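You operate a simulated robot arm through the tools that you are given. There is no shell and no other tool. Be economical: measure what you need, move in short steps, check, and stop when the job is done.

You are at the controls of a simulated robot arm. One attempt, no reset.

## Task
Fit the bright cap and the support on the cold small burner, then try it.
Fine: both knobs stay shut till cap and support sit; light it once, turn it low, shut the knob; the dull cap stays where it lies.

Only the result counts: the job must be done as asked and must still hold three seconds after the hand-in. Knocking over, shifting, dropping, spilling or breaking anything else fails it. A push-on lid holds only when it is set on centred and level and pressed home; a screw cap is set on level and turned clockwise until tight.

## Robot
A 6-joint arm with a two-finger parallel gripper, fixed in place. Base frame: the origin is at the foot of the arm, x ahead of it, y to its left, z up; the work surface is at about z = 800. Lengths are in mm, angles in rad, forces in N, time in s.
With the tool pointing down near the work surface it reaches from about 360 to 820 mm from the base axis. Its first joint turns from -2.897 to 2.897 rad. Payload 3.91 kg.
The tool frame sits at the grasp point between the pads (the TCP): z along the fingers, y along the line on which they close. The tips reach 30 mm beyond it. The gripper opens to 110 mm. The fingers are 20 mm wide and 10 mm thick; the gripper's body (48 by 112 mm) begins 55 mm behind the TCP.
Orientation is that of the tool frame in the base frame, as a unit quaternion [w, x, y, z]. With the fingers straight down and closing along the base's y, the tool's x points along the base's -x, its y along +y and its z along -z.

## Interface
- The arm moves only by the tool arm_command. Its argument "motion" is a list of rows, each an object of numbers (a shift or turn left out is 0, a gripper value left out holds the last): "grip": the finger opening in mm, from 0 to 110; "dx", "dy", "dz": the shift along the base's x, y, z in mm; "ax", "ay", "az": the turn, a rotation vector about the base's x, y, z in rad. In form: [{"grip": .., "dx": .., "dy": .., "dz": .., "ax": .., "ay": .., "az": ..}, ...]. A call has 1 to 8 rows; each row is the pose to reach, as a shift and turn from the pose commanded when the call began. A row lasts 0.2 s, in which the tool goes at most 50 mm and 0.15 rad; a call with a longer step from one row to the next is refused whole, and so is a gripper value outside its range. Where a pose cannot be reached the arm comes as near as it can. A force on the tool above 90 N (or 10 N above the force at the start of the call, whichever is more), or a blocked arm, ends the call early, and 0.2 s more pass. The fingers move at their own pace (about 45 mm/s each) and stop on an object; they squeeze with about 34 N. The grip force told is the motor's: it shows also when the fingers shut on nothing. Time passes only in rows, and 0.2 s behind the last, so rows that repeat a pose let the fingers close. It gives the time, the measured TCP pose, the force on the tool (base axes), the opening and the grip force at its end, in the units of the frame above (readings bear some noise), and new pictures: "pictures" is both (left out), scene, wrist or none.
- Cameras (640 x 400 px; columns grow to the right, rows downward): "scene" is fixed at [50, 652.4, 1536.2]; the picture's right is [-0.26, -0.96, 0.00], its down [-0.90, 0.24, -0.37] and it looks along [0.35, -0.10, -0.93] (base axes); focal length 218 px, centre (320, 200). "wrist" rides on the gripper at [-36, 0, -57] in the tool frame; the picture's right is [0.00, -1.00, 0.00], its down [0.97, 0.00, -0.24] and it looks along [0.24, 0.00, 0.97] (tool axes); focal length 218 px, centre (320, 200). There is no depth. A picture from a camera that has moved, and an enlarged one, comes with that camera's place and axes in the base frame and with its lens.
- slide_trunk(by): slides the trunk up (or, below 0, down) by that many mm; the arm rides with it, the base frame stays. It gives what a move gives, with no picture.
- close_up(camera, box): a new picture of the part [left, top, right, bottom] of that camera's present view, enlarged. No time passes.
- sign_off(): hands the job in; it is judged then, once.

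Go step by step. Nothing tells you positions but the pictures and the camera data: compare them with the known pose of the tool, close in by small moves and look again before you grip or let go. The budget is 120 turns and 150 pictures, counting those below and the enlarged ones. Unless the task says otherwise, let go and move clear before handing in, and close with one line.

The tools are called as a command line: name --argument value ..., lists and objects as JSON in quotes. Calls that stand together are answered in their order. arm_command: Moves the arm, as the interface text tells. Its arguments: {"type":"object","properties":{"motion":{"type":"array","items":{"type":"object","properties":{"grip":{"type":"number"},"dx":{"type":"number"},"dy":{"type":"number"},"dz":{"type":"number"},"ax":{"type":"number"},"ay":{"type":"number"},"az":{"type":"number"}}}},"pictures":{"type":"string","enum":["both","scene","wrist","none"]}},"required":["motion"]} The other tools are called the same way: slide_trunk (by) slides the trunk up or down; close_up (camera, box) takes an enlarged picture of a part of a camera's view; sign_off () hands the job in.

At the start:

```text
time: 0.0
eef_pos: [248.2, 442.4, 1221.1]
tcp_rot: [0.0, 0.0, 1.0, 0.0]
force: [0.3, -0.8, 1.0]
width: 110.2
grip_force: 0.1
trunk travel left (down, up): [-525.0, 85.0]
```

scene: 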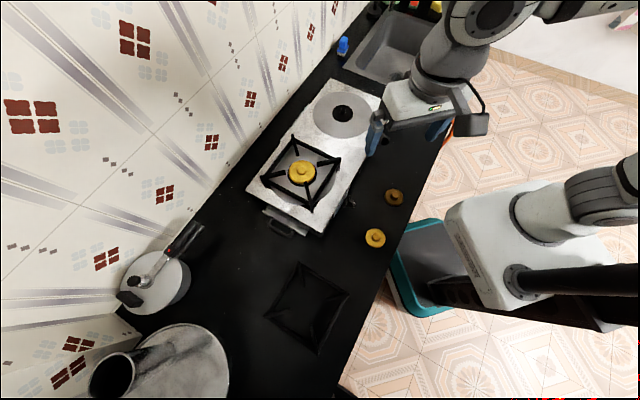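
wrist: 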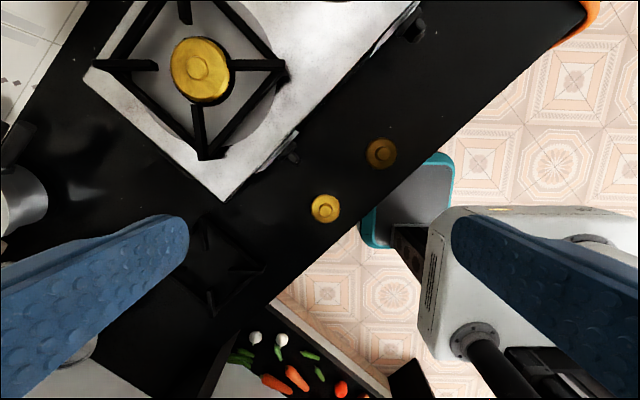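

I see a two-burner hob with a support on the big burner, a bare small burner, two caps lying on the counter and a dark support on the counter. I'll take enlarged views first.

close_up --camera "scene" --box '[230, 60, 430, 260]'

close_up --camera "scene" --box '[240, 170, 420, 370]'

close_up --camera "wrist" --box '[240, 0, 480, 240]'

```text
2.00 times, centred on (330, 160) of scene
camera zoom: at [50.0, 652.4, 1536.2], right [-0.26, -0.96, 0.0], down [-0.9, 0.24, -0.37], along [0.35, -0.1, -0.93], focal length 437 px, centre (300, 280)
```

zoom: 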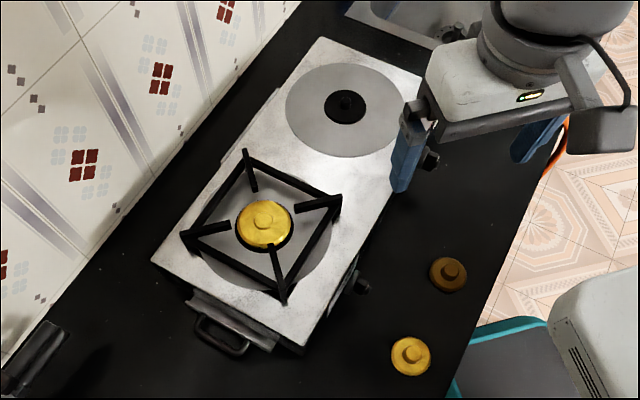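

```text
2.00 times, centred on (330, 270) of scene
camera zoom: at [50.0, 652.4, 1536.2], right [-0.26, -0.96, 0.0], down [-0.9, 0.24, -0.37], along [0.35, -0.1, -0.93], focal length 437 px, centre (300, 60)
```

zoom: 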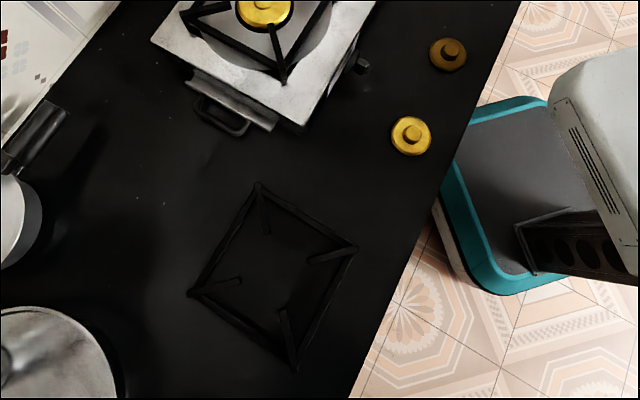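

```text
1.67 times, centred on (360, 120) of wrist
camera zoom: at [284.0, 442.8, 1278.3], right [0.0, -1.0, 0.0], down [-0.97, 0.0, 0.24], along [-0.24, 0.0, -0.97], focal length 364 px, centre (253, 333)
```

zoom: 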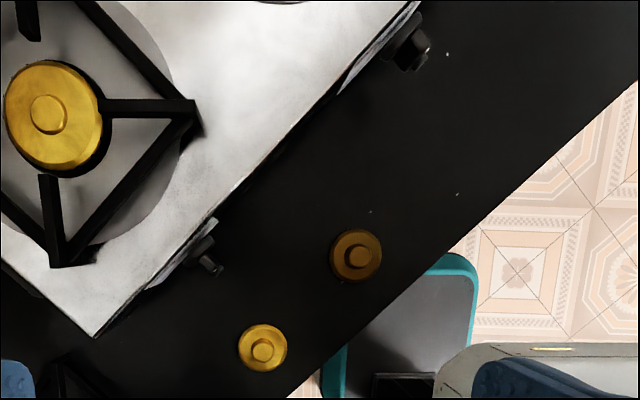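

The bright cap sits near (144, 431), the dull one near (265, 316), and the small burner near (600, 414) on a plate at roughly z 900. I'll go above the bright cap and look.

arm_command --motion '[{"dx": -15, "dy": -2, "dz": -43}, {"dx": -30, "dy": -4, "dz": -86}, {"dx": -45, "dy": -6, "dz": -129}, {"dx": -60, "dy": -8, "dz": -172}, {"dx": -75, "dy": -9, "dz": -215}, {"dx": -90, "dy": -10, "dz": -258}, {"dx": -104, "dy": -11, "dz": -300}, {"dx": -104, "dy": -11, "dz": -300}]'

```text
time: 1.8
eef_pos: [143.5, 432.7, 919.6]
tcp_rot: [0.0, 0.0, 1.0, 0.0]
force: [-0.2, 0.4, 0.3]
width: 110.0
grip_force: 0.1
trunk travel left (down, up): [-525.0, 85.0]
camera wrist: at [180.0, 433.3, 977.0], right [0.0, -1.0, 0.0], down [-0.97, 0.0, 0.24], along [-0.24, 0.0, -0.97], focal length 218 px, centre (320, 200)
```

scene: 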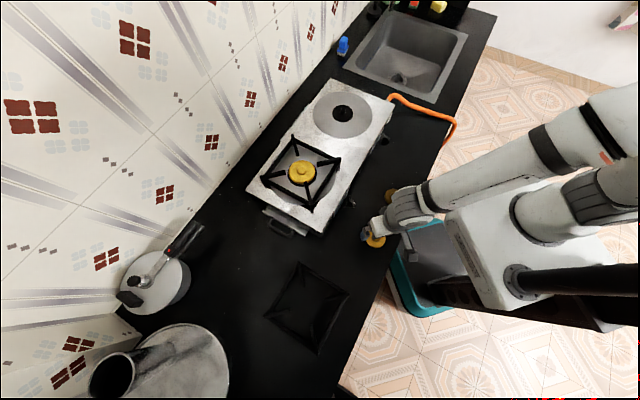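
wrist: 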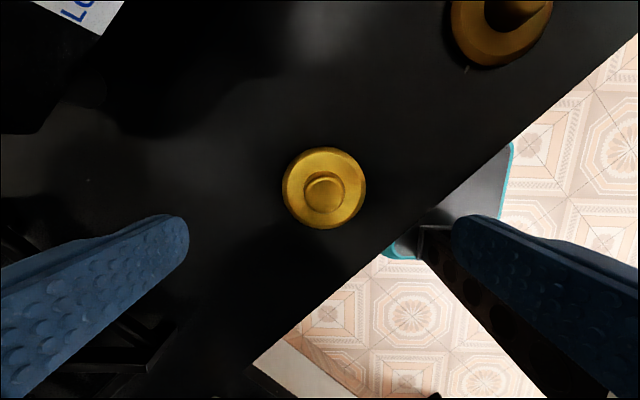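

The cap is centred at about (148, 430) and is about 65 mm wide with a central nub. I'll look closer for its shape.

close_up --camera "wrist" --box '[264, 130, 384, 250]'

close_up --camera "wrist" --box '[440, 0, 560, 80]'

close_up --camera "scene" --box '[300, 65, 400, 145]'

```text
3.33 times, centred on (324, 190) of wrist
camera zoom: at [180.0, 433.3, 977.0], right [0.0, -1.0, 0.0], down [-0.97, 0.0, 0.24], along [-0.24, 0.0, -0.97], focal length 728 px, centre (307, 233)
```

zoom: 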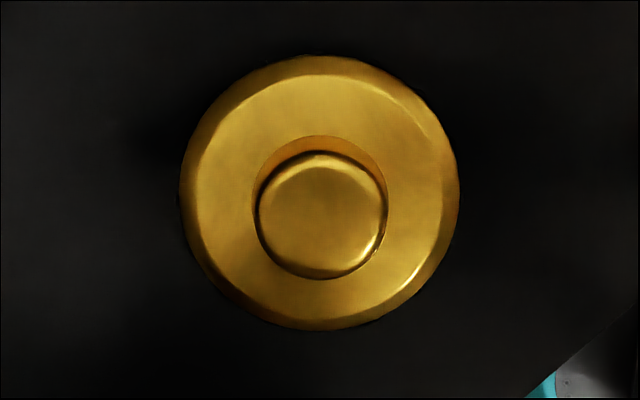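

```text
5.00 times, centred on (500, 40) of wrist
camera zoom: at [180.0, 433.3, 977.0], right [0.0, -1.0, 0.0], down [-0.97, 0.0, 0.24], along [-0.24, 0.0, -0.97], focal length 1091 px, centre (-580, 1000)
```

zoom: 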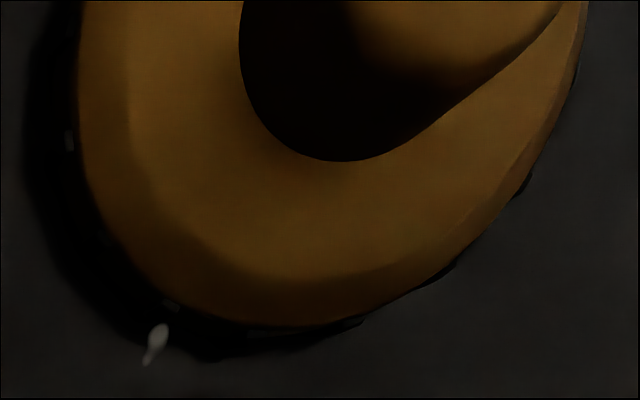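

```text
5.00 times, centred on (350, 105) of scene
camera zoom: at [50.0, 652.4, 1536.2], right [-0.26, -0.96, 0.0], down [-0.9, 0.24, -0.37], along [0.35, -0.1, -0.93], focal length 1091 px, centre (170, 675)
```

zoom: 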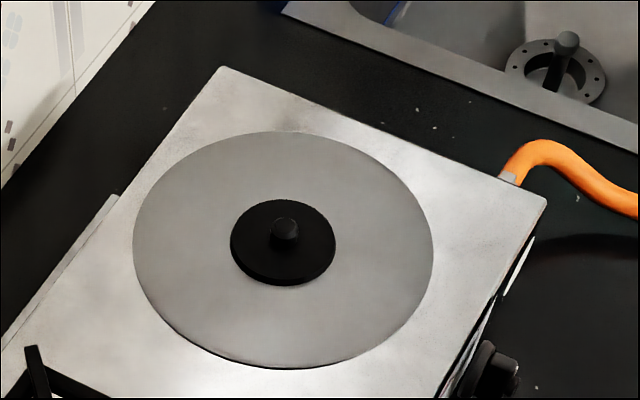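

The nub is about 27 mm wide, reaching from about z 814 to 830. I'll centre over it, come down part way and look again.

arm_command --motion '[{"grip": 60, "dx": 3.5, "dy": -3, "dz": -25}, {"grip": 60, "dx": 3.5, "dy": -3, "dz": -50}, {"grip": 60, "dx": 3.5, "dy": -3, "dz": -50}, {"grip": 60, "dx": 3.5, "dy": -3, "dz": -50}]' --pictures "wrist"

```text
time: 2.8
eef_pos: [147.8, 428.5, 871.6]
tcp_rot: [0.0, 0.0, 1.0, 0.0]
force: [0.2, -0.3, 0.3]
width: 59.8
grip_force: 0.0
trunk travel left (down, up): [-525.0, 85.0]
camera wrist: at [184.0, 429.1, 928.4], right [0.0, -1.0, 0.0], down [-0.97, 0.0, 0.24], along [-0.24, 0.0, -0.97], focal length 218 px, centre (320, 200)
```

wrist: 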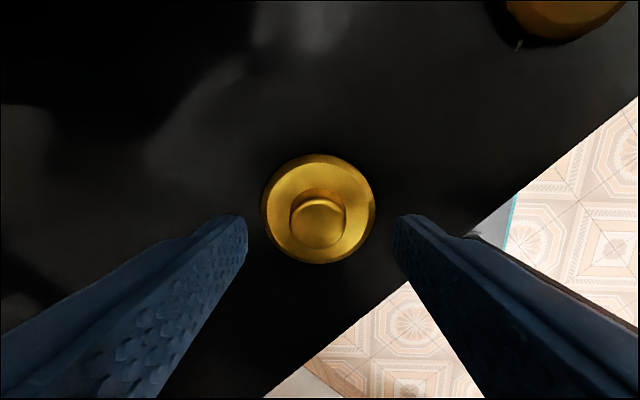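

The cap is centred under the fingers. I'll lower to nub height, shut the fingers and lift a little.

arm_command --motion '[{"grip": 60, "dy": 1, "dz": -12}, {"grip": 60, "dy": 1, "dz": -25}, {"grip": 15, "dy": 1, "dz": -25}, {"grip": 15, "dy": 1, "dz": -25}, {"grip": 15, "dy": 1, "dz": -25}, {"grip": 15, "dy": 1, "dz": -25}]' --pictures "wrist"

```text
time: 4.2
eef_pos: [147.3, 429.9, 846.3]
tcp_rot: [0.0, -0.001, 1.0, 0.0]
force: [0.2, -0.6, 0.7]
width: 27.3
grip_force: 34.3
trunk travel left (down, up): [-525.0, 85.0]
camera wrist: at [182.8, 429.9, 902.5], right [0.0, -1.0, 0.0], down [-0.97, 0.0, 0.24], along [-0.24, 0.0, -0.97], focal length 218 px, centre (320, 200)
```

wrist: 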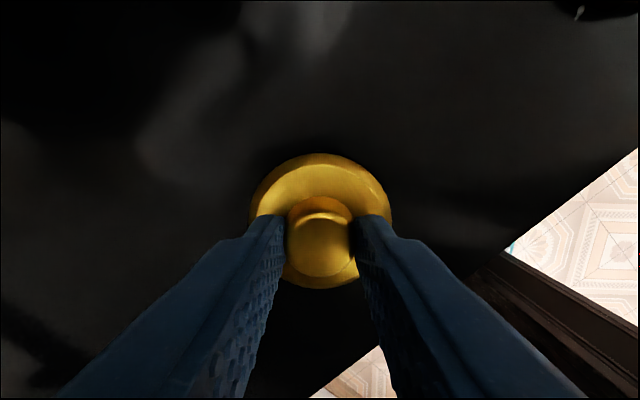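

The nub is held at 27 mm. I'll lift straight up and start toward the small burner.

arm_command --motion '[{"dz": 40}, {"dz": 85}, {"dz": 130}, {"dz": 175}, {"dx": 35, "dz": 205}, {"dx": 80, "dz": 205}, {"dx": 125, "dz": 205}, {"dx": 170, "dz": 205}]' --pictures "none"

arm_command --motion '[{"dx": 45}, {"dx": 90, "dy": -5}, {"dx": 135, "dy": -10}, {"dx": 180, "dy": -16}, {"dx": 213, "dy": -16}, {"dx": 213, "dy": -16}]'

```text
time: 6.0
eef_pos: [315.6, 429.4, 1052.1]
tcp_rot: [0.0, -0.001, 1.0, 0.0]
force: [0.6, -0.4, -2.2]
width: 26.9
grip_force: 33.9
trunk travel left (down, up): [-525.0, 85.0]
```

```text
time: 7.4
eef_pos: [530.3, 414.3, 1051.8]
tcp_rot: [0.0, -0.001, 1.0, 0.0]
force: [0.2, 0.2, -0.8]
width: 27.4
grip_force: 33.8
trunk travel left (down, up): [-525.0, 85.0]
camera wrist: at [566.1, 413.8, 1109.2], right [0.0, -1.0, 0.0], down [-0.97, 0.0, 0.24], along [-0.24, 0.0, -0.97], focal length 218 px, centre (320, 200)
```

scene: 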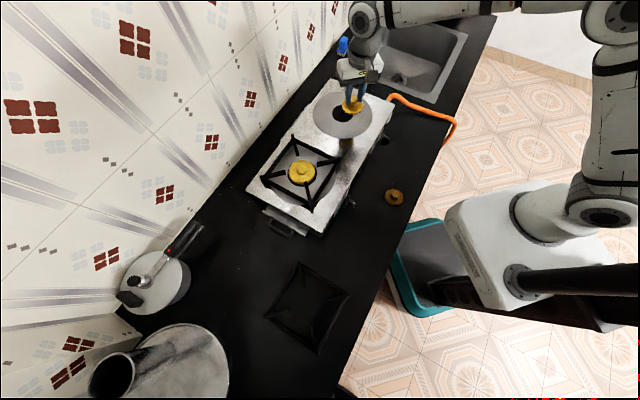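
wrist: 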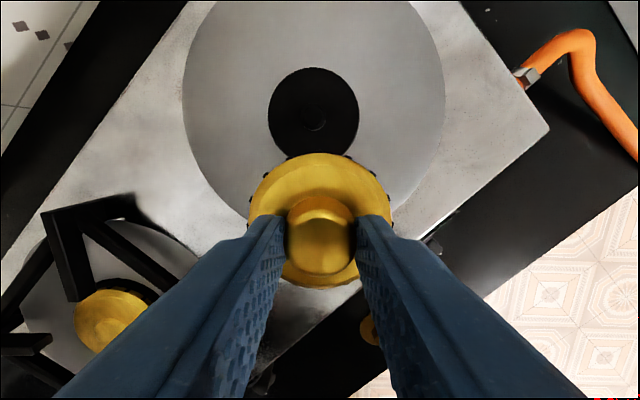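

close_up --camera "wrist" --box '[250, 55, 380, 165]'

```text
3.64 times, centred on (315, 110) of wrist
camera zoom: at [566.1, 413.8, 1109.2], right [0.0, -1.0, 0.0], down [-0.97, 0.0, 0.24], along [-0.24, 0.0, -0.97], focal length 794 px, centre (338, 527)
```

zoom: 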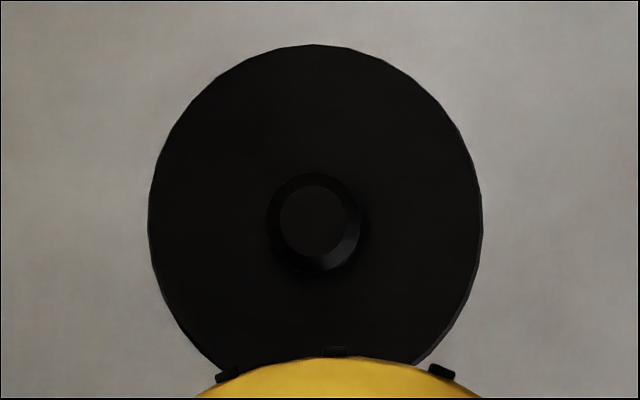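

The burner head has a tapered centre peg near (589, 419), its top at around z 925. I'll lower for a second sighting before placing.

arm_command --motion '[{"dx": -5, "dy": 5, "dz": -30}, {"dx": -5, "dy": 5, "dz": -60}, {"dx": -5, "dy": 5, "dz": -60}]' --pictures "none"

close_up --camera "wrist" --box '[240, 20, 400, 160]'

```text
time: 8.2
eef_pos: [525.4, 418.8, 990.6]
tcp_rot: [0.0, -0.001, 1.0, 0.0]
force: [0.1, 0.1, -1.4]
width: 27.1
grip_force: 33.9
trunk travel left (down, up): [-525.0, 85.0]
```

```text
2.86 times, centred on (320, 90) of wrist
camera zoom: at [561.1, 418.9, 1047.1], right [0.0, -1.0, 0.0], down [-0.97, 0.0, 0.24], along [-0.24, 0.0, -0.97], focal length 624 px, centre (320, 514)
```

zoom: 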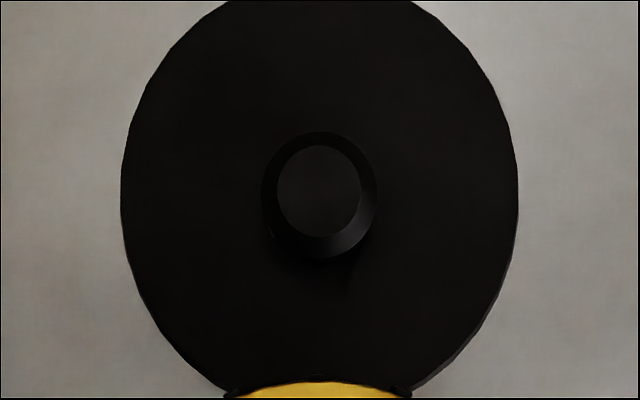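

Both sightings agree: head top about z 915, peg top about z 931, centre about (590, 419). I'll hover over it and check how centred the cap is.

arm_command --motion '[{"dx": 0, "dz": 12}, {"dx": 35, "dz": 12}, {"dx": 64.5, "dz": 12}, {"dx": 64.5, "dz": 0}, {"dx": 64.5, "dz": -2}]'

close_up --camera "wrist" --box '[220, 100, 420, 300]'

close_up --camera "scene" --box '[310, 70, 390, 130]'

```text
time: 9.4
eef_pos: [589.5, 419.1, 989.0]
tcp_rot: [-0.001, 0.0, 1.0, 0.0]
force: [0.9, 0.2, -0.7]
width: 27.5
grip_force: 34.2
trunk travel left (down, up): [-525.0, 85.0]
camera wrist: at [626.4, 418.9, 1045.7], right [0.0, -1.0, 0.0], down [-0.97, 0.0, 0.24], along [-0.24, 0.0, -0.97], focal length 218 px, centre (320, 200)
```

scene: 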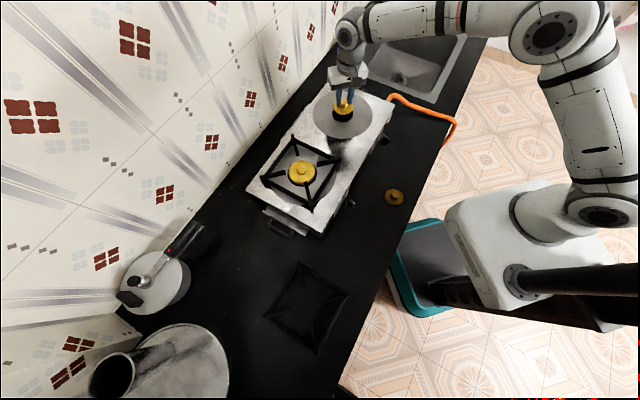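
wrist: 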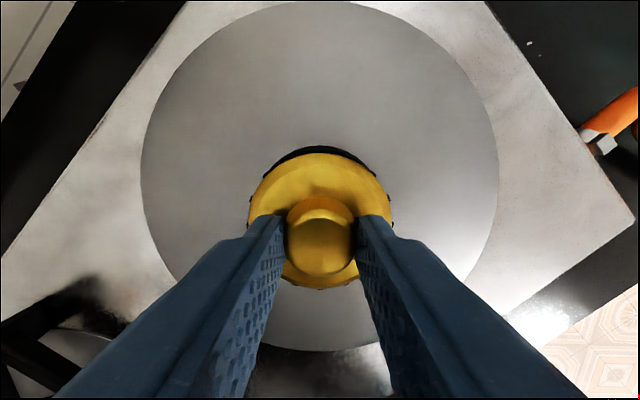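

```text
2.00 times, centred on (320, 200) of wrist
camera zoom: at [626.4, 418.9, 1045.7], right [0.0, -1.0, 0.0], down [-0.97, 0.0, 0.24], along [-0.24, 0.0, -0.97], focal length 436 px, centre (320, 200)
```

zoom: 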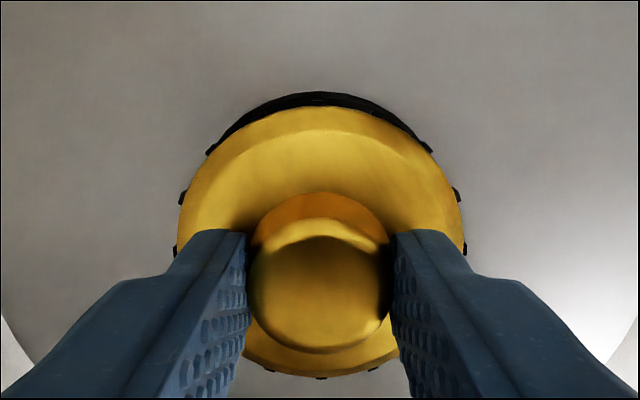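

```text
6.67 times, centred on (350, 100) of scene
camera zoom: at [50.0, 652.4, 1536.2], right [-0.26, -0.96, 0.0], down [-0.9, 0.24, -0.37], along [0.35, -0.1, -0.93], focal length 1455 px, centre (120, 867)
```

zoom: 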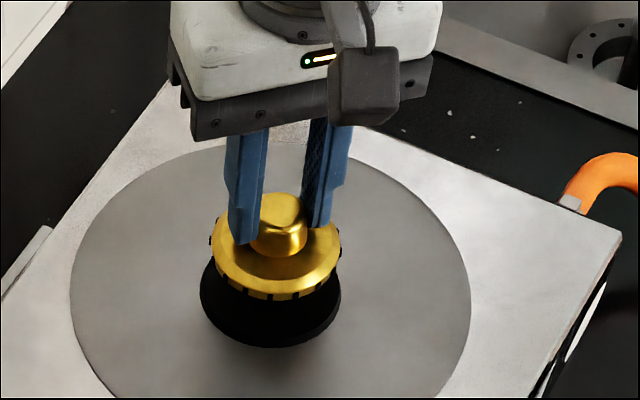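

The cap appears centred in y over the burner head. I'll lower in small steps, watching the force.

arm_command --motion '[{"dz": -8}, {"dz": -14}, {"dz": -20}]' --pictures "none"

close_up --camera "wrist" --box '[220, 100, 420, 300]'

close_up --camera "scene" --box '[320, 80, 380, 125]'

```text
time: 10.2
eef_pos: [590.8, 419.9, 969.8]
tcp_rot: [0.0, 0.0, 1.0, 0.0]
force: [0.6, -0.1, -1.1]
width: 27.2
grip_force: 33.9
trunk travel left (down, up): [-525.0, 85.0]
```

```text
2.00 times, centred on (320, 200) of wrist
camera zoom: at [626.9, 419.4, 1026.4], right [0.0, -1.0, 0.0], down [-0.97, 0.0, 0.24], along [-0.24, 0.0, -0.97], focal length 436 px, centre (320, 200)
```

zoom: 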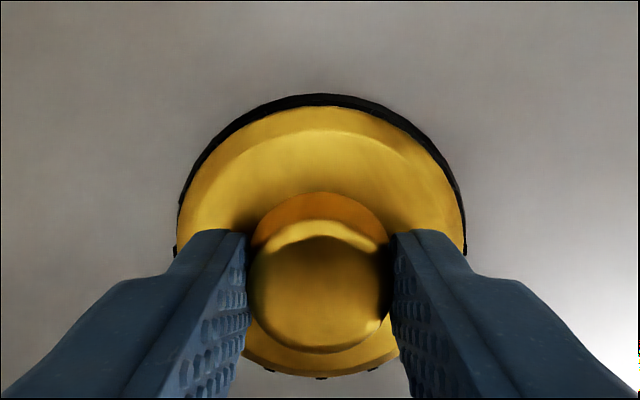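

```text
8.89 times, centred on (350, 102) of scene
camera zoom: at [50.0, 652.4, 1536.2], right [-0.26, -0.96, 0.0], down [-0.9, 0.24, -0.37], along [0.35, -0.1, -0.93], focal length 1940 px, centre (53, 1067)
```

zoom: 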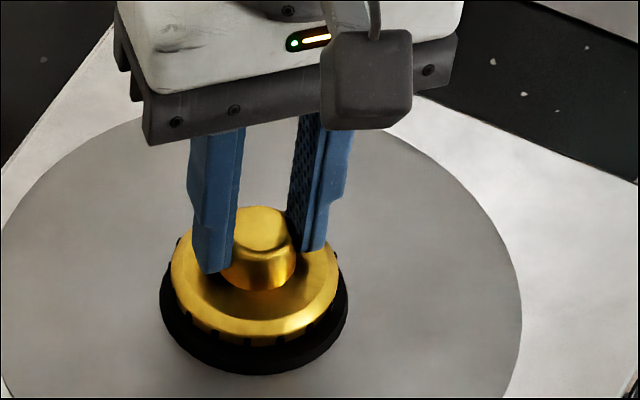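

There's no contact at TCP z 970, so the peg is probably inside the cap's socket already. I'll continue down gently.

arm_command --motion '[{"dz": -3}, {"dz": -6}, {"dz": -9}]' --pictures "none"

close_up --camera "wrist" --box '[220, 100, 420, 300]'

close_up --camera "scene" --box '[320, 80, 380, 125]'

```text
time: 11.0
eef_pos: [590.7, 419.5, 965.9]
tcp_rot: [0.004, 0.0, 1.0, 0.003]
force: [1.9, 1.8, 24.3]
width: 27.6
grip_force: 34.1
trunk travel left (down, up): [-525.0, 85.0]
```

```text
2.00 times, centred on (320, 200) of wrist
camera zoom: at [626.2, 418.8, 1022.7], right [0.0, -1.0, 0.0], down [-0.97, 0.0, 0.23], along [-0.23, 0.0, -0.97], focal length 436 px, centre (320, 200)
```

zoom: 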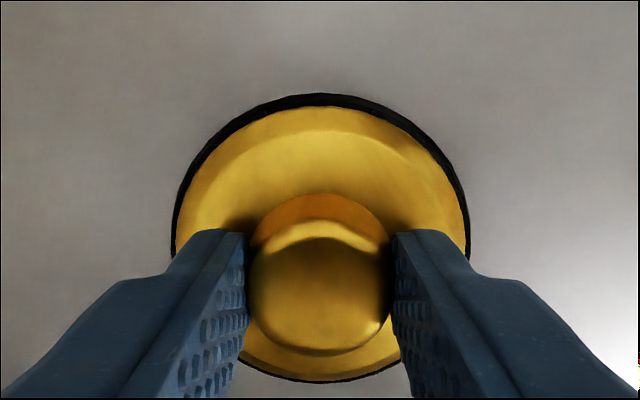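

```text
8.89 times, centred on (350, 102) of scene
camera zoom: at [50.0, 652.4, 1536.2], right [-0.26, -0.96, 0.0], down [-0.9, 0.24, -0.37], along [0.35, -0.1, -0.93], focal length 1940 px, centre (53, 1067)
```

zoom: 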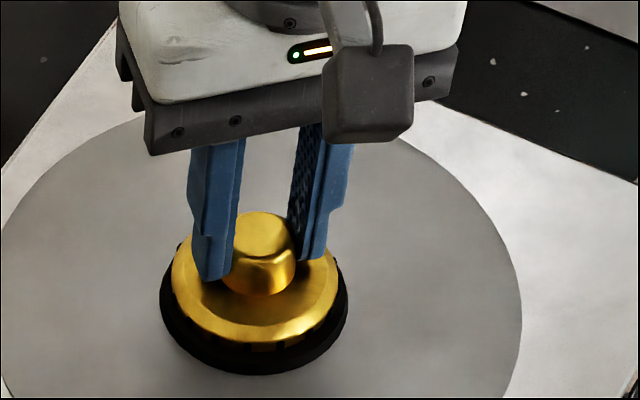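

It met contact at z 966 with 24 N, concentric in the wrist view. I'll ease the load, open, rise and look at how it sits.

arm_command --motion '[{"dz": 3.5}, {"dz": 4, "grip": 27}, {"dz": 4, "grip": 60}, {"dz": 4, "grip": 60}, {"dz": 4, "grip": 60}, {"dz": 25, "grip": 60}, {"dz": 55, "grip": 60}]' --pictures "wrist"

close_up --camera "wrist" --box '[245, 120, 395, 270]'

close_up --camera "scene" --box '[320, 80, 380, 125]'

```text
time: 12.6
eef_pos: [589.6, 418.3, 1017.4]
tcp_rot: [0.0, 0.0, 1.0, 0.0]
force: [-0.2, 0.4, -0.3]
width: 60.3
grip_force: 0.0
trunk travel left (down, up): [-525.0, 85.0]
camera wrist: at [626.9, 418.8, 1074.0], right [0.0, -1.0, 0.0], down [-0.97, 0.0, 0.24], along [-0.24, 0.0, -0.97], focal length 218 px, centre (320, 200)
```

wrist: 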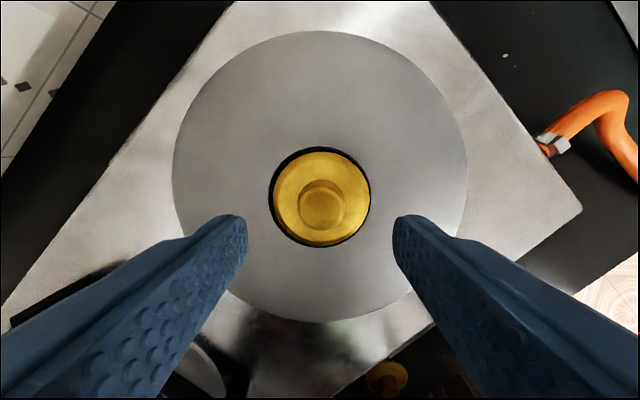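

```text
2.67 times, centred on (320, 195) of wrist
camera zoom: at [626.9, 418.8, 1074.0], right [0.0, -1.0, 0.0], down [-0.97, 0.0, 0.24], along [-0.24, 0.0, -0.97], focal length 582 px, centre (320, 213)
```

zoom: 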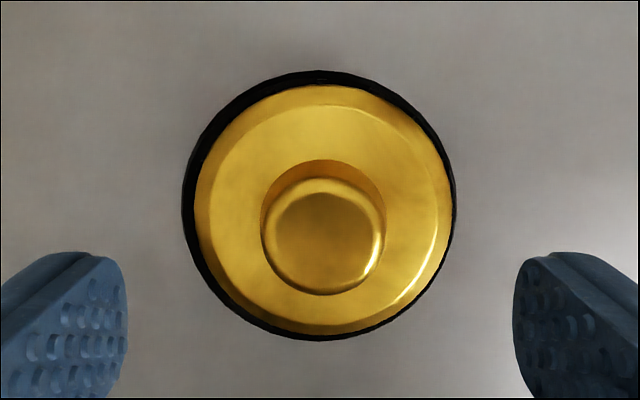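

```text
8.89 times, centred on (350, 102) of scene
camera zoom: at [50.0, 652.4, 1536.2], right [-0.26, -0.96, 0.0], down [-0.9, 0.24, -0.37], along [0.35, -0.1, -0.93], focal length 1940 px, centre (53, 1067)
```

zoom: 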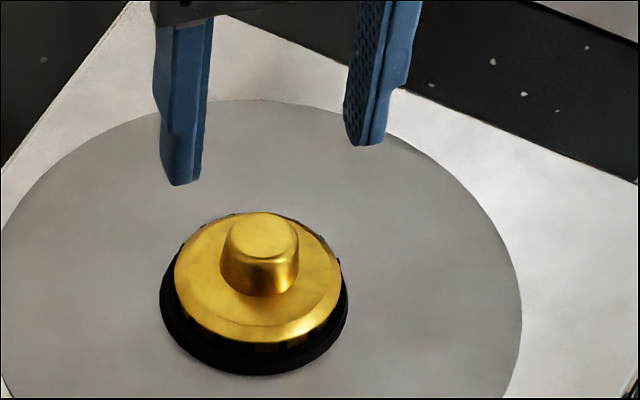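

The cap appears seated, about 1 mm off in y at most. I'll back off toward the hob front with a turned, tilted tool, to see it from the side along with the knobs.

arm_command --motion '[{"dz": 25, "az": 0.13}, {"dx": -15, "dy": -15, "dz": 35, "az": 0.26}, {"dx": -45, "dy": -45, "dz": 35, "az": 0.39}, {"dx": -75, "dy": -75, "dz": 35, "az": 0.52}, {"dx": -105, "dy": -105, "dz": 35, "az": 0.65}, {"dx": -130, "dy": -130, "dz": 35, "az": 0.785}, {"dx": -130, "dy": -130, "dz": 35, "az": 0.785}]' --pictures "none"

arm_command --motion '[{"ax": 0.1, "ay": -0.1}, {"ax": 0.2, "ay": -0.2}, {"ax": 0.3, "ay": -0.3}, {"ax": 0.4, "ay": -0.4}, {"ax": 0.5, "ay": -0.5}, {"ax": 0.6, "ay": -0.6}, {"ax": 0.7, "ay": -0.7}, {"ax": 0.75, "ay": -0.75}]'

```text
time: 14.2
eef_pos: [460.2, 288.8, 1049.2]
tcp_rot: [0.0, -0.384, 0.923, 0.0]
force: [0.3, 0.4, -0.4]
width: 59.9
grip_force: 0.0
trunk travel left (down, up): [-525.0, 85.0]
```

```text
time: 16.0
eef_pos: [460.3, 290.2, 1051.3]
tcp_rot: [0.469, -0.331, 0.796, 0.194]
force: [-0.8, -0.2, 0.6]
width: 59.9
grip_force: 0.2
out of reach, approached as far as the arm can: row 6
trunk travel left (down, up): [-525.0, 85.0]
camera wrist: at [437.5, 266.1, 1109.6], right [0.71, -0.71, 0.0], down [-0.48, -0.48, -0.73], along [0.52, 0.52, -0.68], focal length 218 px, centre (320, 200)
```

scene: 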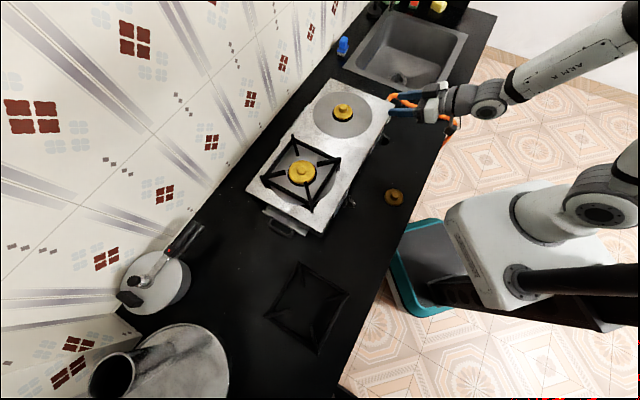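
wrist: 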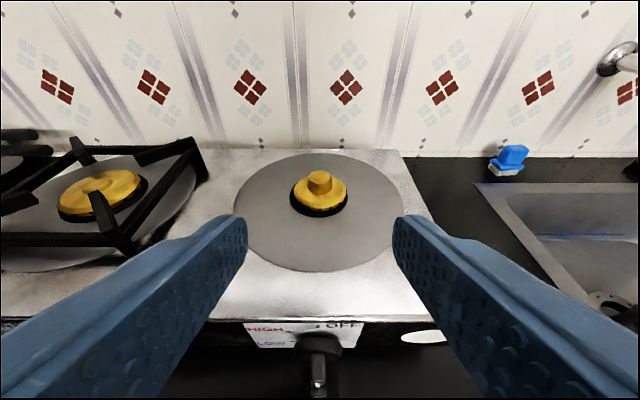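

close_up --camera "wrist" --box '[270, 135, 370, 235]'

close_up --camera "wrist" --box '[230, 300, 410, 400]'

```text
4.00 times, centred on (320, 185) of wrist
camera zoom: at [437.5, 266.1, 1109.6], right [0.71, -0.71, 0.0], down [-0.48, -0.48, -0.73], along [0.52, 0.52, -0.68], focal length 873 px, centre (320, 260)
```

zoom: 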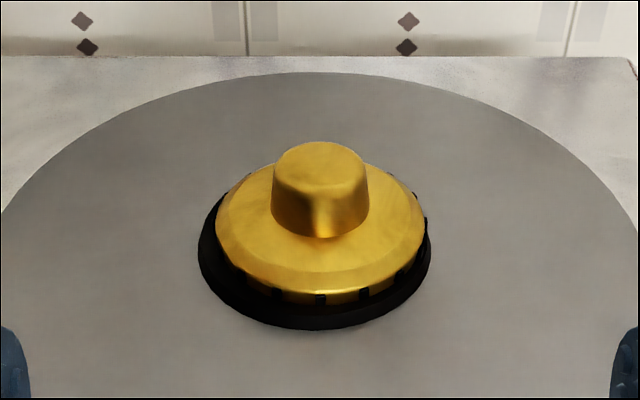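

```text
3.56 times, centred on (320, 350) of wrist
camera zoom: at [437.5, 266.1, 1109.6], right [0.71, -0.71, 0.0], down [-0.48, -0.48, -0.73], along [0.52, 0.52, -0.68], focal length 776 px, centre (320, -333)
```

zoom: 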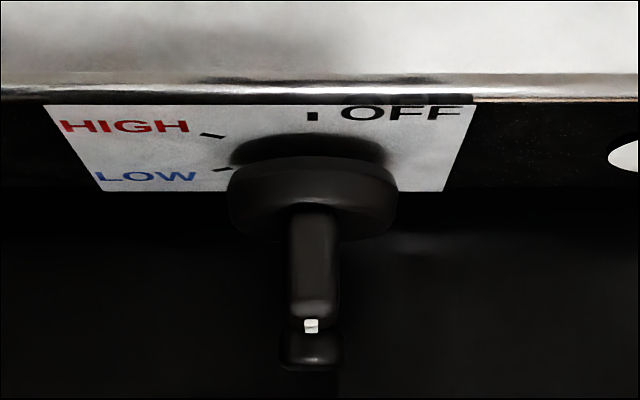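

The knob is marked OFF at the top, HIGH upper left and LOW lower left, and its pointer stands at OFF. I'll compare with how the big burner's cap sits, for seating.

close_up --camera "wrist" --box '[40, 140, 160, 240]'

close_up --camera "wrist" --box '[285, 160, 355, 220]'

```text
4.00 times, centred on (100, 190) of wrist
camera zoom: at [437.5, 266.1, 1109.6], right [0.71, -0.71, 0.0], down [-0.48, -0.48, -0.73], along [0.52, 0.52, -0.68], focal length 873 px, centre (1200, 240)
```

zoom: 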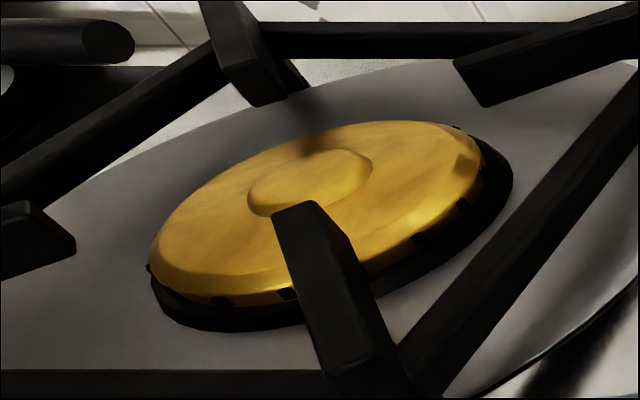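

```text
6.67 times, centred on (320, 190) of wrist
camera zoom: at [437.5, 266.1, 1109.6], right [0.71, -0.71, 0.0], down [-0.48, -0.48, -0.73], along [0.52, 0.52, -0.68], focal length 1455 px, centre (320, 267)
```

zoom: 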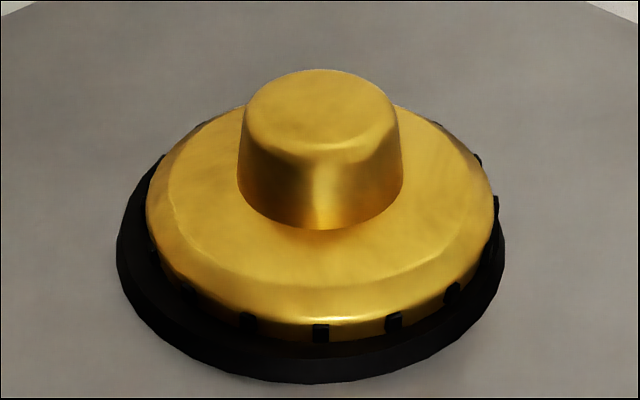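

The small cap sits about 2 mm toward the hob's right side. I'll go back over it, re-grip the nub with the fingers along that direction, and nudge it to centre.

arm_command --motion '[{"ax": -0.1, "ay": 0.1}, {"ax": -0.2, "ay": 0.2}, {"ax": -0.3, "ay": 0.3}, {"ax": -0.4, "ay": 0.4}, {"ax": -0.5, "ay": 0.5}, {"ax": -0.6, "ay": 0.6}, {"ax": -0.7, "ay": 0.7}, {"ax": -0.75, "ay": 0.75}]' --pictures "none"

arm_command --motion '[{"dx": 33, "dy": 33}, {"dx": 66, "dy": 66}, {"dx": 98, "dy": 98}, {"dx": 130, "dy": 130}, {"dx": 130, "dy": 130, "dz": -20}, {"dx": 130, "dy": 130, "dz": -40}, {"dx": 130, "dy": 130, "dz": -40}]' --pictures "wrist"

close_up --camera "wrist" --box '[250, 130, 390, 270]'

```text
time: 17.8
eef_pos: [459.4, 289.9, 1050.0]
tcp_rot: [-0.002, -0.383, 0.924, -0.002]
force: [-0.3, 0.2, 0.0]
width: 60.0
grip_force: 0.1
out of reach, approached as far as the arm can: row 4
trunk travel left (down, up): [-525.0, 85.0]
```

```text
time: 19.4
eef_pos: [591.6, 418.9, 1010.9]
tcp_rot: [0.0, -0.383, 0.924, 0.0]
force: [0.2, 0.2, 0.5]
width: 60.1
grip_force: 0.1
trunk travel left (down, up): [-525.0, 85.0]
camera wrist: at [616.9, 443.9, 1068.0], right [0.71, -0.71, 0.0], down [-0.69, -0.69, 0.24], along [-0.17, -0.17, -0.97], focal length 218 px, centre (320, 200)
```

wrist: 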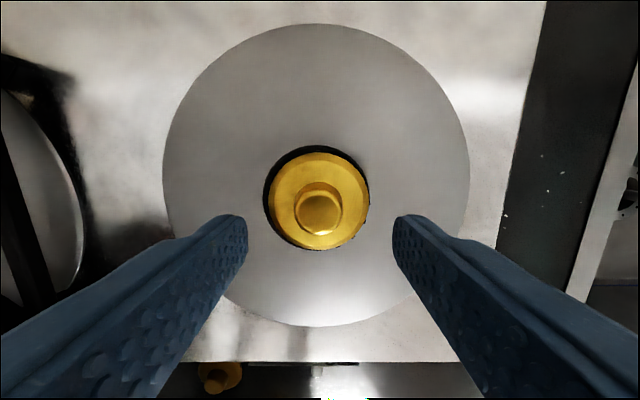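

```text
2.86 times, centred on (320, 200) of wrist
camera zoom: at [616.9, 443.9, 1068.0], right [0.71, -0.71, 0.0], down [-0.69, -0.69, 0.24], along [-0.17, -0.17, -0.97], focal length 624 px, centre (320, 200)
```

zoom: 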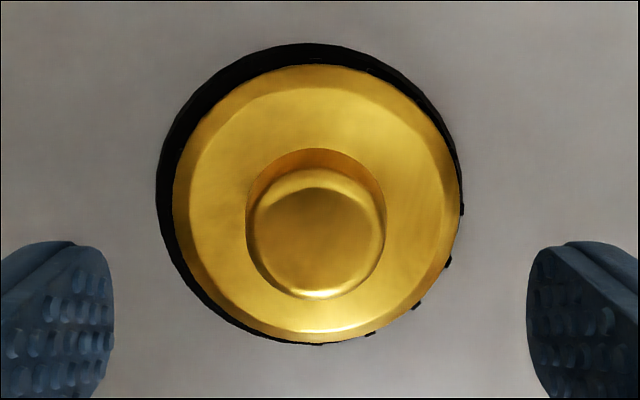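

The cap is off by about 2 mm to the right and may not be fully home. I'll grip the nub, shift it by (-1.4, +1.4) and press down gently.

arm_command --motion '[{"dz": -20}, {"dz": -44}, {"dz": -44, "grip": 15}, {"dz": -44, "grip": 15}, {"dz": -44, "grip": 15}, {"dz": -44, "grip": 15}]' --pictures "none"

arm_command --motion '[{"dz": 3}, {"dx": -1.4, "dy": 1.4, "dz": 3}, {"dx": -1.4, "dy": 1.4, "dz": 0}, {"dx": -1.4, "dy": 1.4, "dz": -3}, {"dx": -1.4, "dy": 1.4, "dz": -6}, {"dx": -1.4, "dy": 1.4, "dz": -6}]' --pictures "none"

close_up --camera "wrist" --box '[220, 100, 420, 300]'

```text
time: 20.8
eef_pos: [589.8, 418.1, 966.8]
tcp_rot: [0.0, -0.383, 0.924, 0.0]
force: [0.0, 0.0, 1.3]
width: 27.9
grip_force: 34.1
trunk travel left (down, up): [-525.0, 85.0]
```

```text
time: 22.2
eef_pos: [588.8, 418.4, 963.7]
tcp_rot: [0.002, -0.383, 0.924, 0.001]
force: [5.4, 2.6, 23.7]
width: 28.2
grip_force: 34.0
trunk travel left (down, up): [-525.0, 85.0]
```

```text
2.00 times, centred on (320, 200) of wrist
camera zoom: at [613.9, 444.8, 1020.7], right [0.71, -0.71, 0.0], down [-0.69, -0.69, 0.24], along [-0.17, -0.17, -0.97], focal length 436 px, centre (320, 200)
```

zoom: 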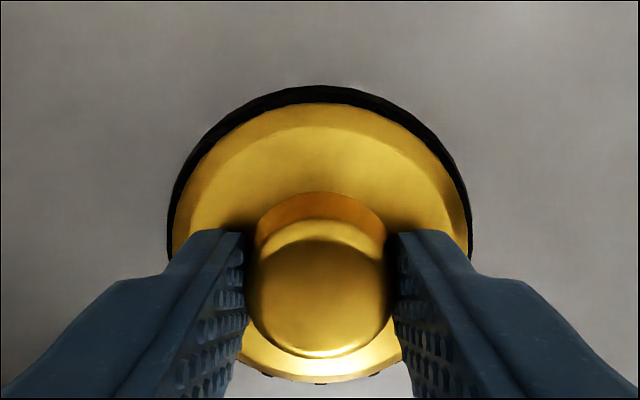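

The side force says the peg pushes the cap toward +x+y, and the view agrees. I'll shift that way while lightly pressed and watch z.

arm_command --motion '[{"dx": 0, "dy": 0, "dz": 4}, {"dx": 1.5, "dy": 1.5, "dz": 4}, {"dx": 1.5, "dy": 1.5, "dz": 0}, {"dx": 1.5, "dy": 1.5, "dz": -2}, {"dx": 1.5, "dy": 1.5, "dz": -2}]' --pictures "none"

close_up --camera "wrist" --box '[220, 100, 420, 300]'

```text
time: 23.4
eef_pos: [588.5, 419.4, 961.8]
tcp_rot: [0.002, -0.383, 0.924, 0.001]
force: [-6.5, -3.8, 32.0]
width: 28.0
grip_force: 33.9
trunk travel left (down, up): [-525.0, 85.0]
```

```text
2.00 times, centred on (320, 200) of wrist
camera zoom: at [613.6, 445.0, 1019.1], right [0.71, -0.71, 0.0], down [-0.69, -0.69, 0.24], along [-0.17, -0.17, -0.97], focal length 436 px, centre (320, 200)
```

zoom: 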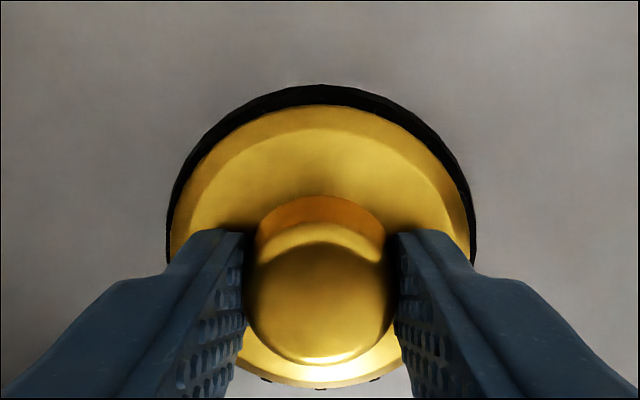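

It's now laterally trapped, though the fingers may have slipped a little on the nub. I'll release, rise and look.

arm_command --motion '[{"dx": -0.8, "dy": -0.8, "dz": 3}, {"dx": -0.8, "dy": -0.8, "dz": 6, "grip": 27}, {"dx": -0.8, "dy": -0.8, "dz": 6, "grip": 60}, {"dx": -0.8, "dy": -0.8, "dz": 6, "grip": 60}, {"dx": -0.8, "dy": -0.8, "dz": 6, "grip": 60}, {"dx": -0.8, "dy": -0.8, "dz": 30, "grip": 60}, {"dx": -0.8, "dy": -0.8, "dz": 53, "grip": 60}, {"dx": -0.8, "dy": -0.8, "dz": 53, "grip": 60}]' --pictures "none"

close_up --camera "wrist" --box '[250, 130, 390, 270]'

close_up --camera "scene" --box '[320, 80, 380, 125]'

```text
time: 25.2
eef_pos: [588.9, 421.4, 1012.1]
tcp_rot: [-0.001, -0.383, 0.924, -0.001]
force: [-0.7, -0.1, 0.3]
width: 60.1
grip_force: 0.0
trunk travel left (down, up): [-525.0, 85.0]
```

```text
2.86 times, centred on (320, 200) of wrist
camera zoom: at [614.5, 447.3, 1068.8], right [0.71, -0.71, 0.0], down [-0.69, -0.69, 0.24], along [-0.17, -0.17, -0.97], focal length 624 px, centre (320, 200)
```

zoom: 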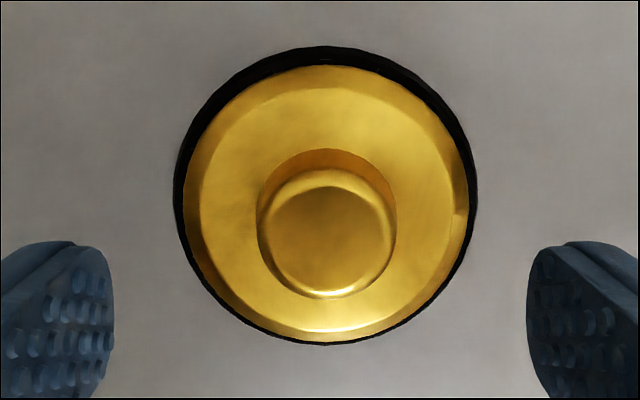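

```text
8.89 times, centred on (350, 102) of scene
camera zoom: at [50.0, 652.4, 1536.2], right [-0.26, -0.96, 0.0], down [-0.9, 0.24, -0.37], along [0.35, -0.1, -0.93], focal length 1940 px, centre (53, 1067)
```

zoom: 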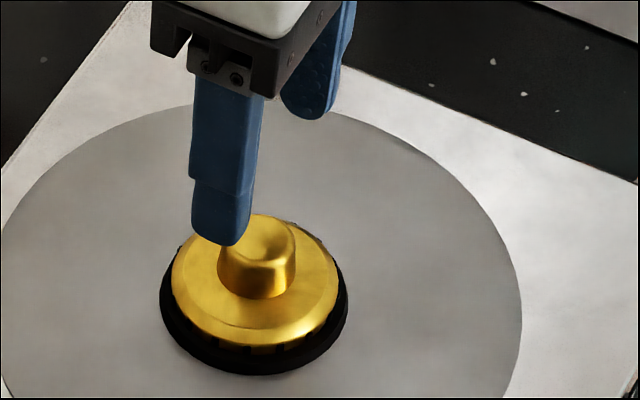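

The cap is now evenly centred with no protruding teeth. Next is the support, which lies near (7, 698) as a square with its diagonals along x and y; I'll travel there high up, turning the tool back.

arm_command --motion '[{"dz": 45}, {"dz": 90, "az": -0.1}, {"dx": -30, "dy": 12, "dz": 120, "az": -0.22}, {"dx": -72, "dy": 32, "dz": 130, "az": -0.35}, {"dx": -115, "dy": 52, "dz": 130, "az": -0.48}, {"dx": -158, "dy": 72, "dz": 130, "az": -0.6}, {"dx": -201, "dy": 92, "dz": 130, "az": -0.7}, {"dx": -244, "dy": 112, "dz": 130, "az": -0.785}]' --pictures "none"

arm_command --motion '[{"dx": -44, "dy": 21}, {"dx": -88, "dy": 42}, {"dx": -132, "dy": 63}, {"dx": -176, "dy": 84}, {"dx": -220, "dy": 105}, {"dx": -264, "dy": 126}, {"dx": -308, "dy": 147}, {"dx": -338, "dy": 165, "dz": -20}]'

```text
time: 27.0
eef_pos: [344.0, 532.5, 1140.0]
tcp_rot: [0.0, 0.0, 1.0, 0.0]
force: [0.9, 0.2, 0.1]
width: 60.1
grip_force: 0.1
trunk travel left (down, up): [-525.0, 85.0]
```

```text
time: 28.8
eef_pos: [6.1, 696.1, 1120.3]
tcp_rot: [0.0, 0.0, 1.0, -0.001]
force: [-0.9, 0.1, 0.7]
width: 60.2
grip_force: 0.1
trunk travel left (down, up): [-525.0, 85.0]
camera wrist: at [41.6, 697.2, 1177.5], right [0.0, -1.0, 0.0], down [-0.97, 0.0, 0.24], along [-0.24, 0.0, -0.97], focal length 218 px, centre (320, 200)
```

scene: 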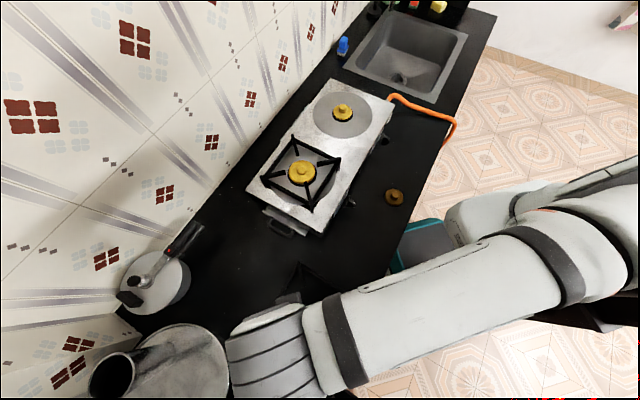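
wrist: 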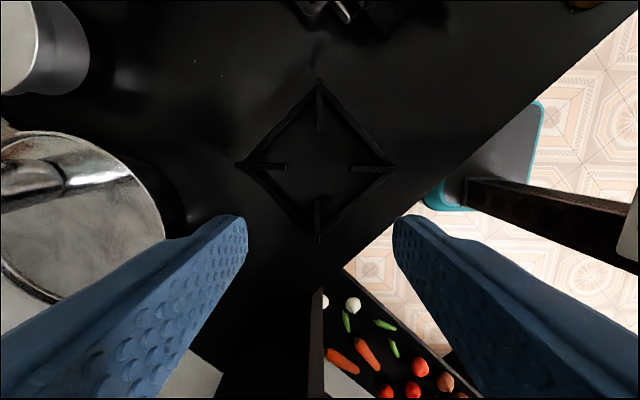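

close_up --camera "wrist" --box '[220, 60, 420, 260]'

```text
2.00 times, centred on (320, 160) of wrist
camera zoom: at [41.6, 697.2, 1177.5], right [0.0, -1.0, 0.0], down [-0.97, 0.0, 0.24], along [-0.24, 0.0, -0.97], focal length 436 px, centre (320, 280)
```

zoom: 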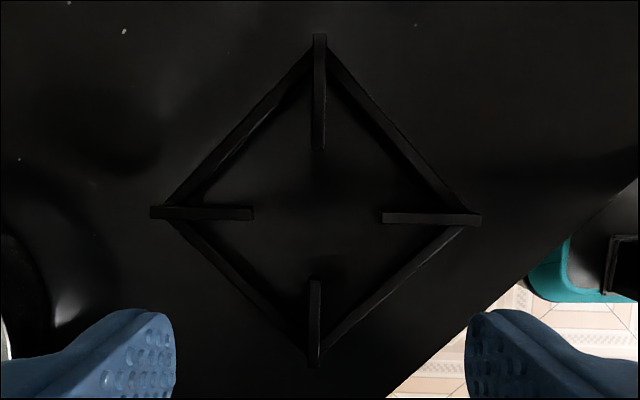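

The inner prong tips are about 100 mm apart, so I can spread the fingers inside between two opposite prongs for a balanced hold. I'll come down for a closer look first.

arm_command --motion '[{"dx": 2.5, "dy": 2.5, "dz": -48, "az": -0.018}, {"dx": 2.5, "dy": 2.5, "dz": -96, "az": -0.018}, {"dx": 2.5, "dy": 2.5, "dz": -144, "az": -0.018}, {"dx": 2.5, "dy": 2.5, "dz": -190, "az": -0.018}, {"dx": 2.5, "dy": 2.5, "dz": -190, "az": -0.018}]' --pictures "none"

close_up --camera "wrist" --box '[160, 40, 480, 360]'

```text
time: 30.0
eef_pos: [11.2, 699.8, 930.0]
tcp_rot: [0.001, 0.01, 1.0, 0.0]
force: [-0.6, 1.2, -0.3]
width: 59.9
grip_force: 0.0
trunk travel left (down, up): [-525.0, 85.0]
```

```text
1.25 times, centred on (320, 200) of wrist
camera zoom: at [46.8, 698.7, 987.2], right [-0.02, -1.0, 0.0], down [-0.97, 0.02, 0.24], along [-0.24, 0.0, -0.97], focal length 273 px, centre (320, 200)
```

zoom: 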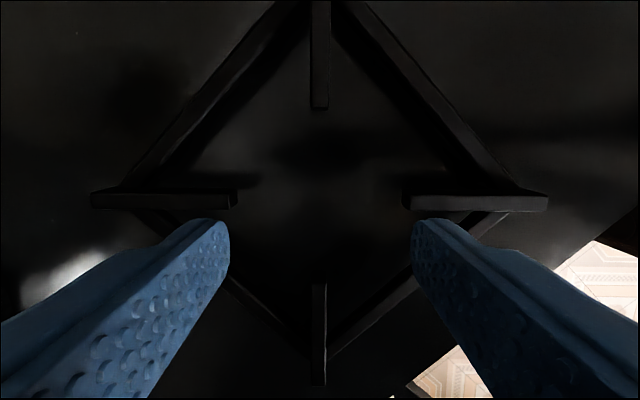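

The prong tops are at about z 820, the gap is about 105 mm, and the centre is about 5.5 mm toward -x of the tool. I'll shift, descend between the prongs with fingers at 60, then look.

arm_command --motion '[{"dx": -5.5, "dz": -30}, {"dx": -5.5, "dz": -60}, {"dx": -5.5, "dz": -92}, {"dx": -5.5, "dz": -92}]' --pictures "wrist"

close_up --camera "wrist" --box '[160, 100, 480, 320]'

```text
time: 31.0
eef_pos: [4.2, 700.2, 839.3]
tcp_rot: [0.0, 0.009, 1.0, 0.0]
force: [-0.3, 0.5, 0.6]
width: 60.2
grip_force: 0.0
trunk travel left (down, up): [-525.0, 85.0]
camera wrist: at [40.8, 699.7, 896.4], right [-0.02, -1.0, 0.0], down [-0.97, 0.02, 0.24], along [-0.24, 0.0, -0.97], focal length 218 px, centre (320, 200)
```

wrist: 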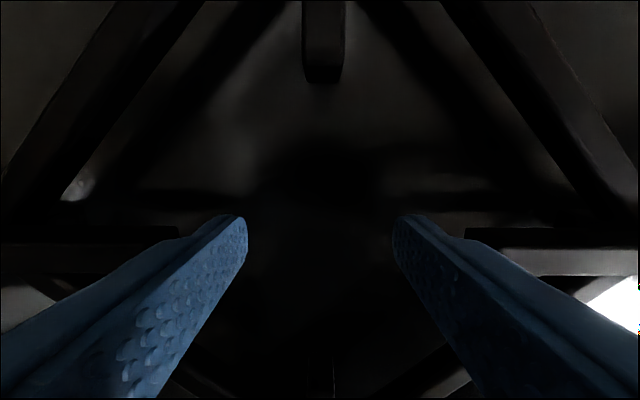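

```text
1.82 times, centred on (320, 210) of wrist
camera zoom: at [40.8, 699.7, 896.4], right [-0.02, -1.0, 0.0], down [-0.97, 0.02, 0.24], along [-0.24, 0.0, -0.97], focal length 397 px, centre (320, 182)
```

zoom: 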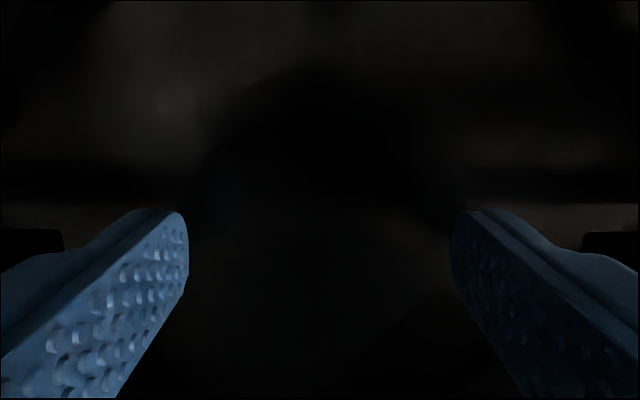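

The fingers are between the prong tips and aligned. I'll spread them outward to take the support from inside and read the force.

arm_command --motion '[{"grip": 95}, {"grip": 95}, {"grip": 95}, {"grip": 95}]' --pictures "wrist"

```text
time: 32.0
eef_pos: [5.2, 700.3, 839.8]
tcp_rot: [0.0, 0.008, 1.0, -0.001]
force: [0.0, -1.0, -0.9]
width: 70.6
grip_force: 0.0
trunk travel left (down, up): [-525.0, 85.0]
camera wrist: at [40.9, 699.4, 896.5], right [-0.02, -1.0, 0.0], down [-0.97, 0.02, 0.24], along [-0.24, 0.0, -0.97], focal length 218 px, centre (320, 200)
```

wrist: 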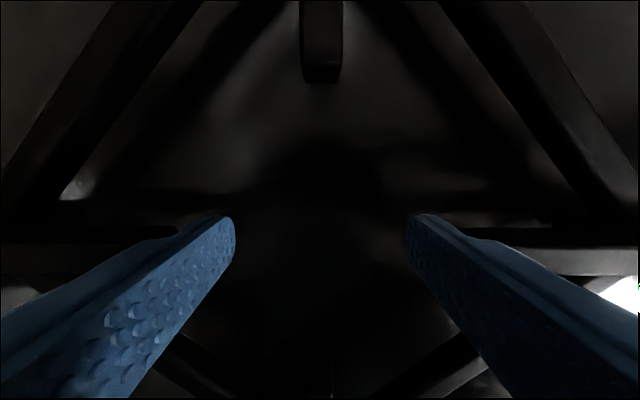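

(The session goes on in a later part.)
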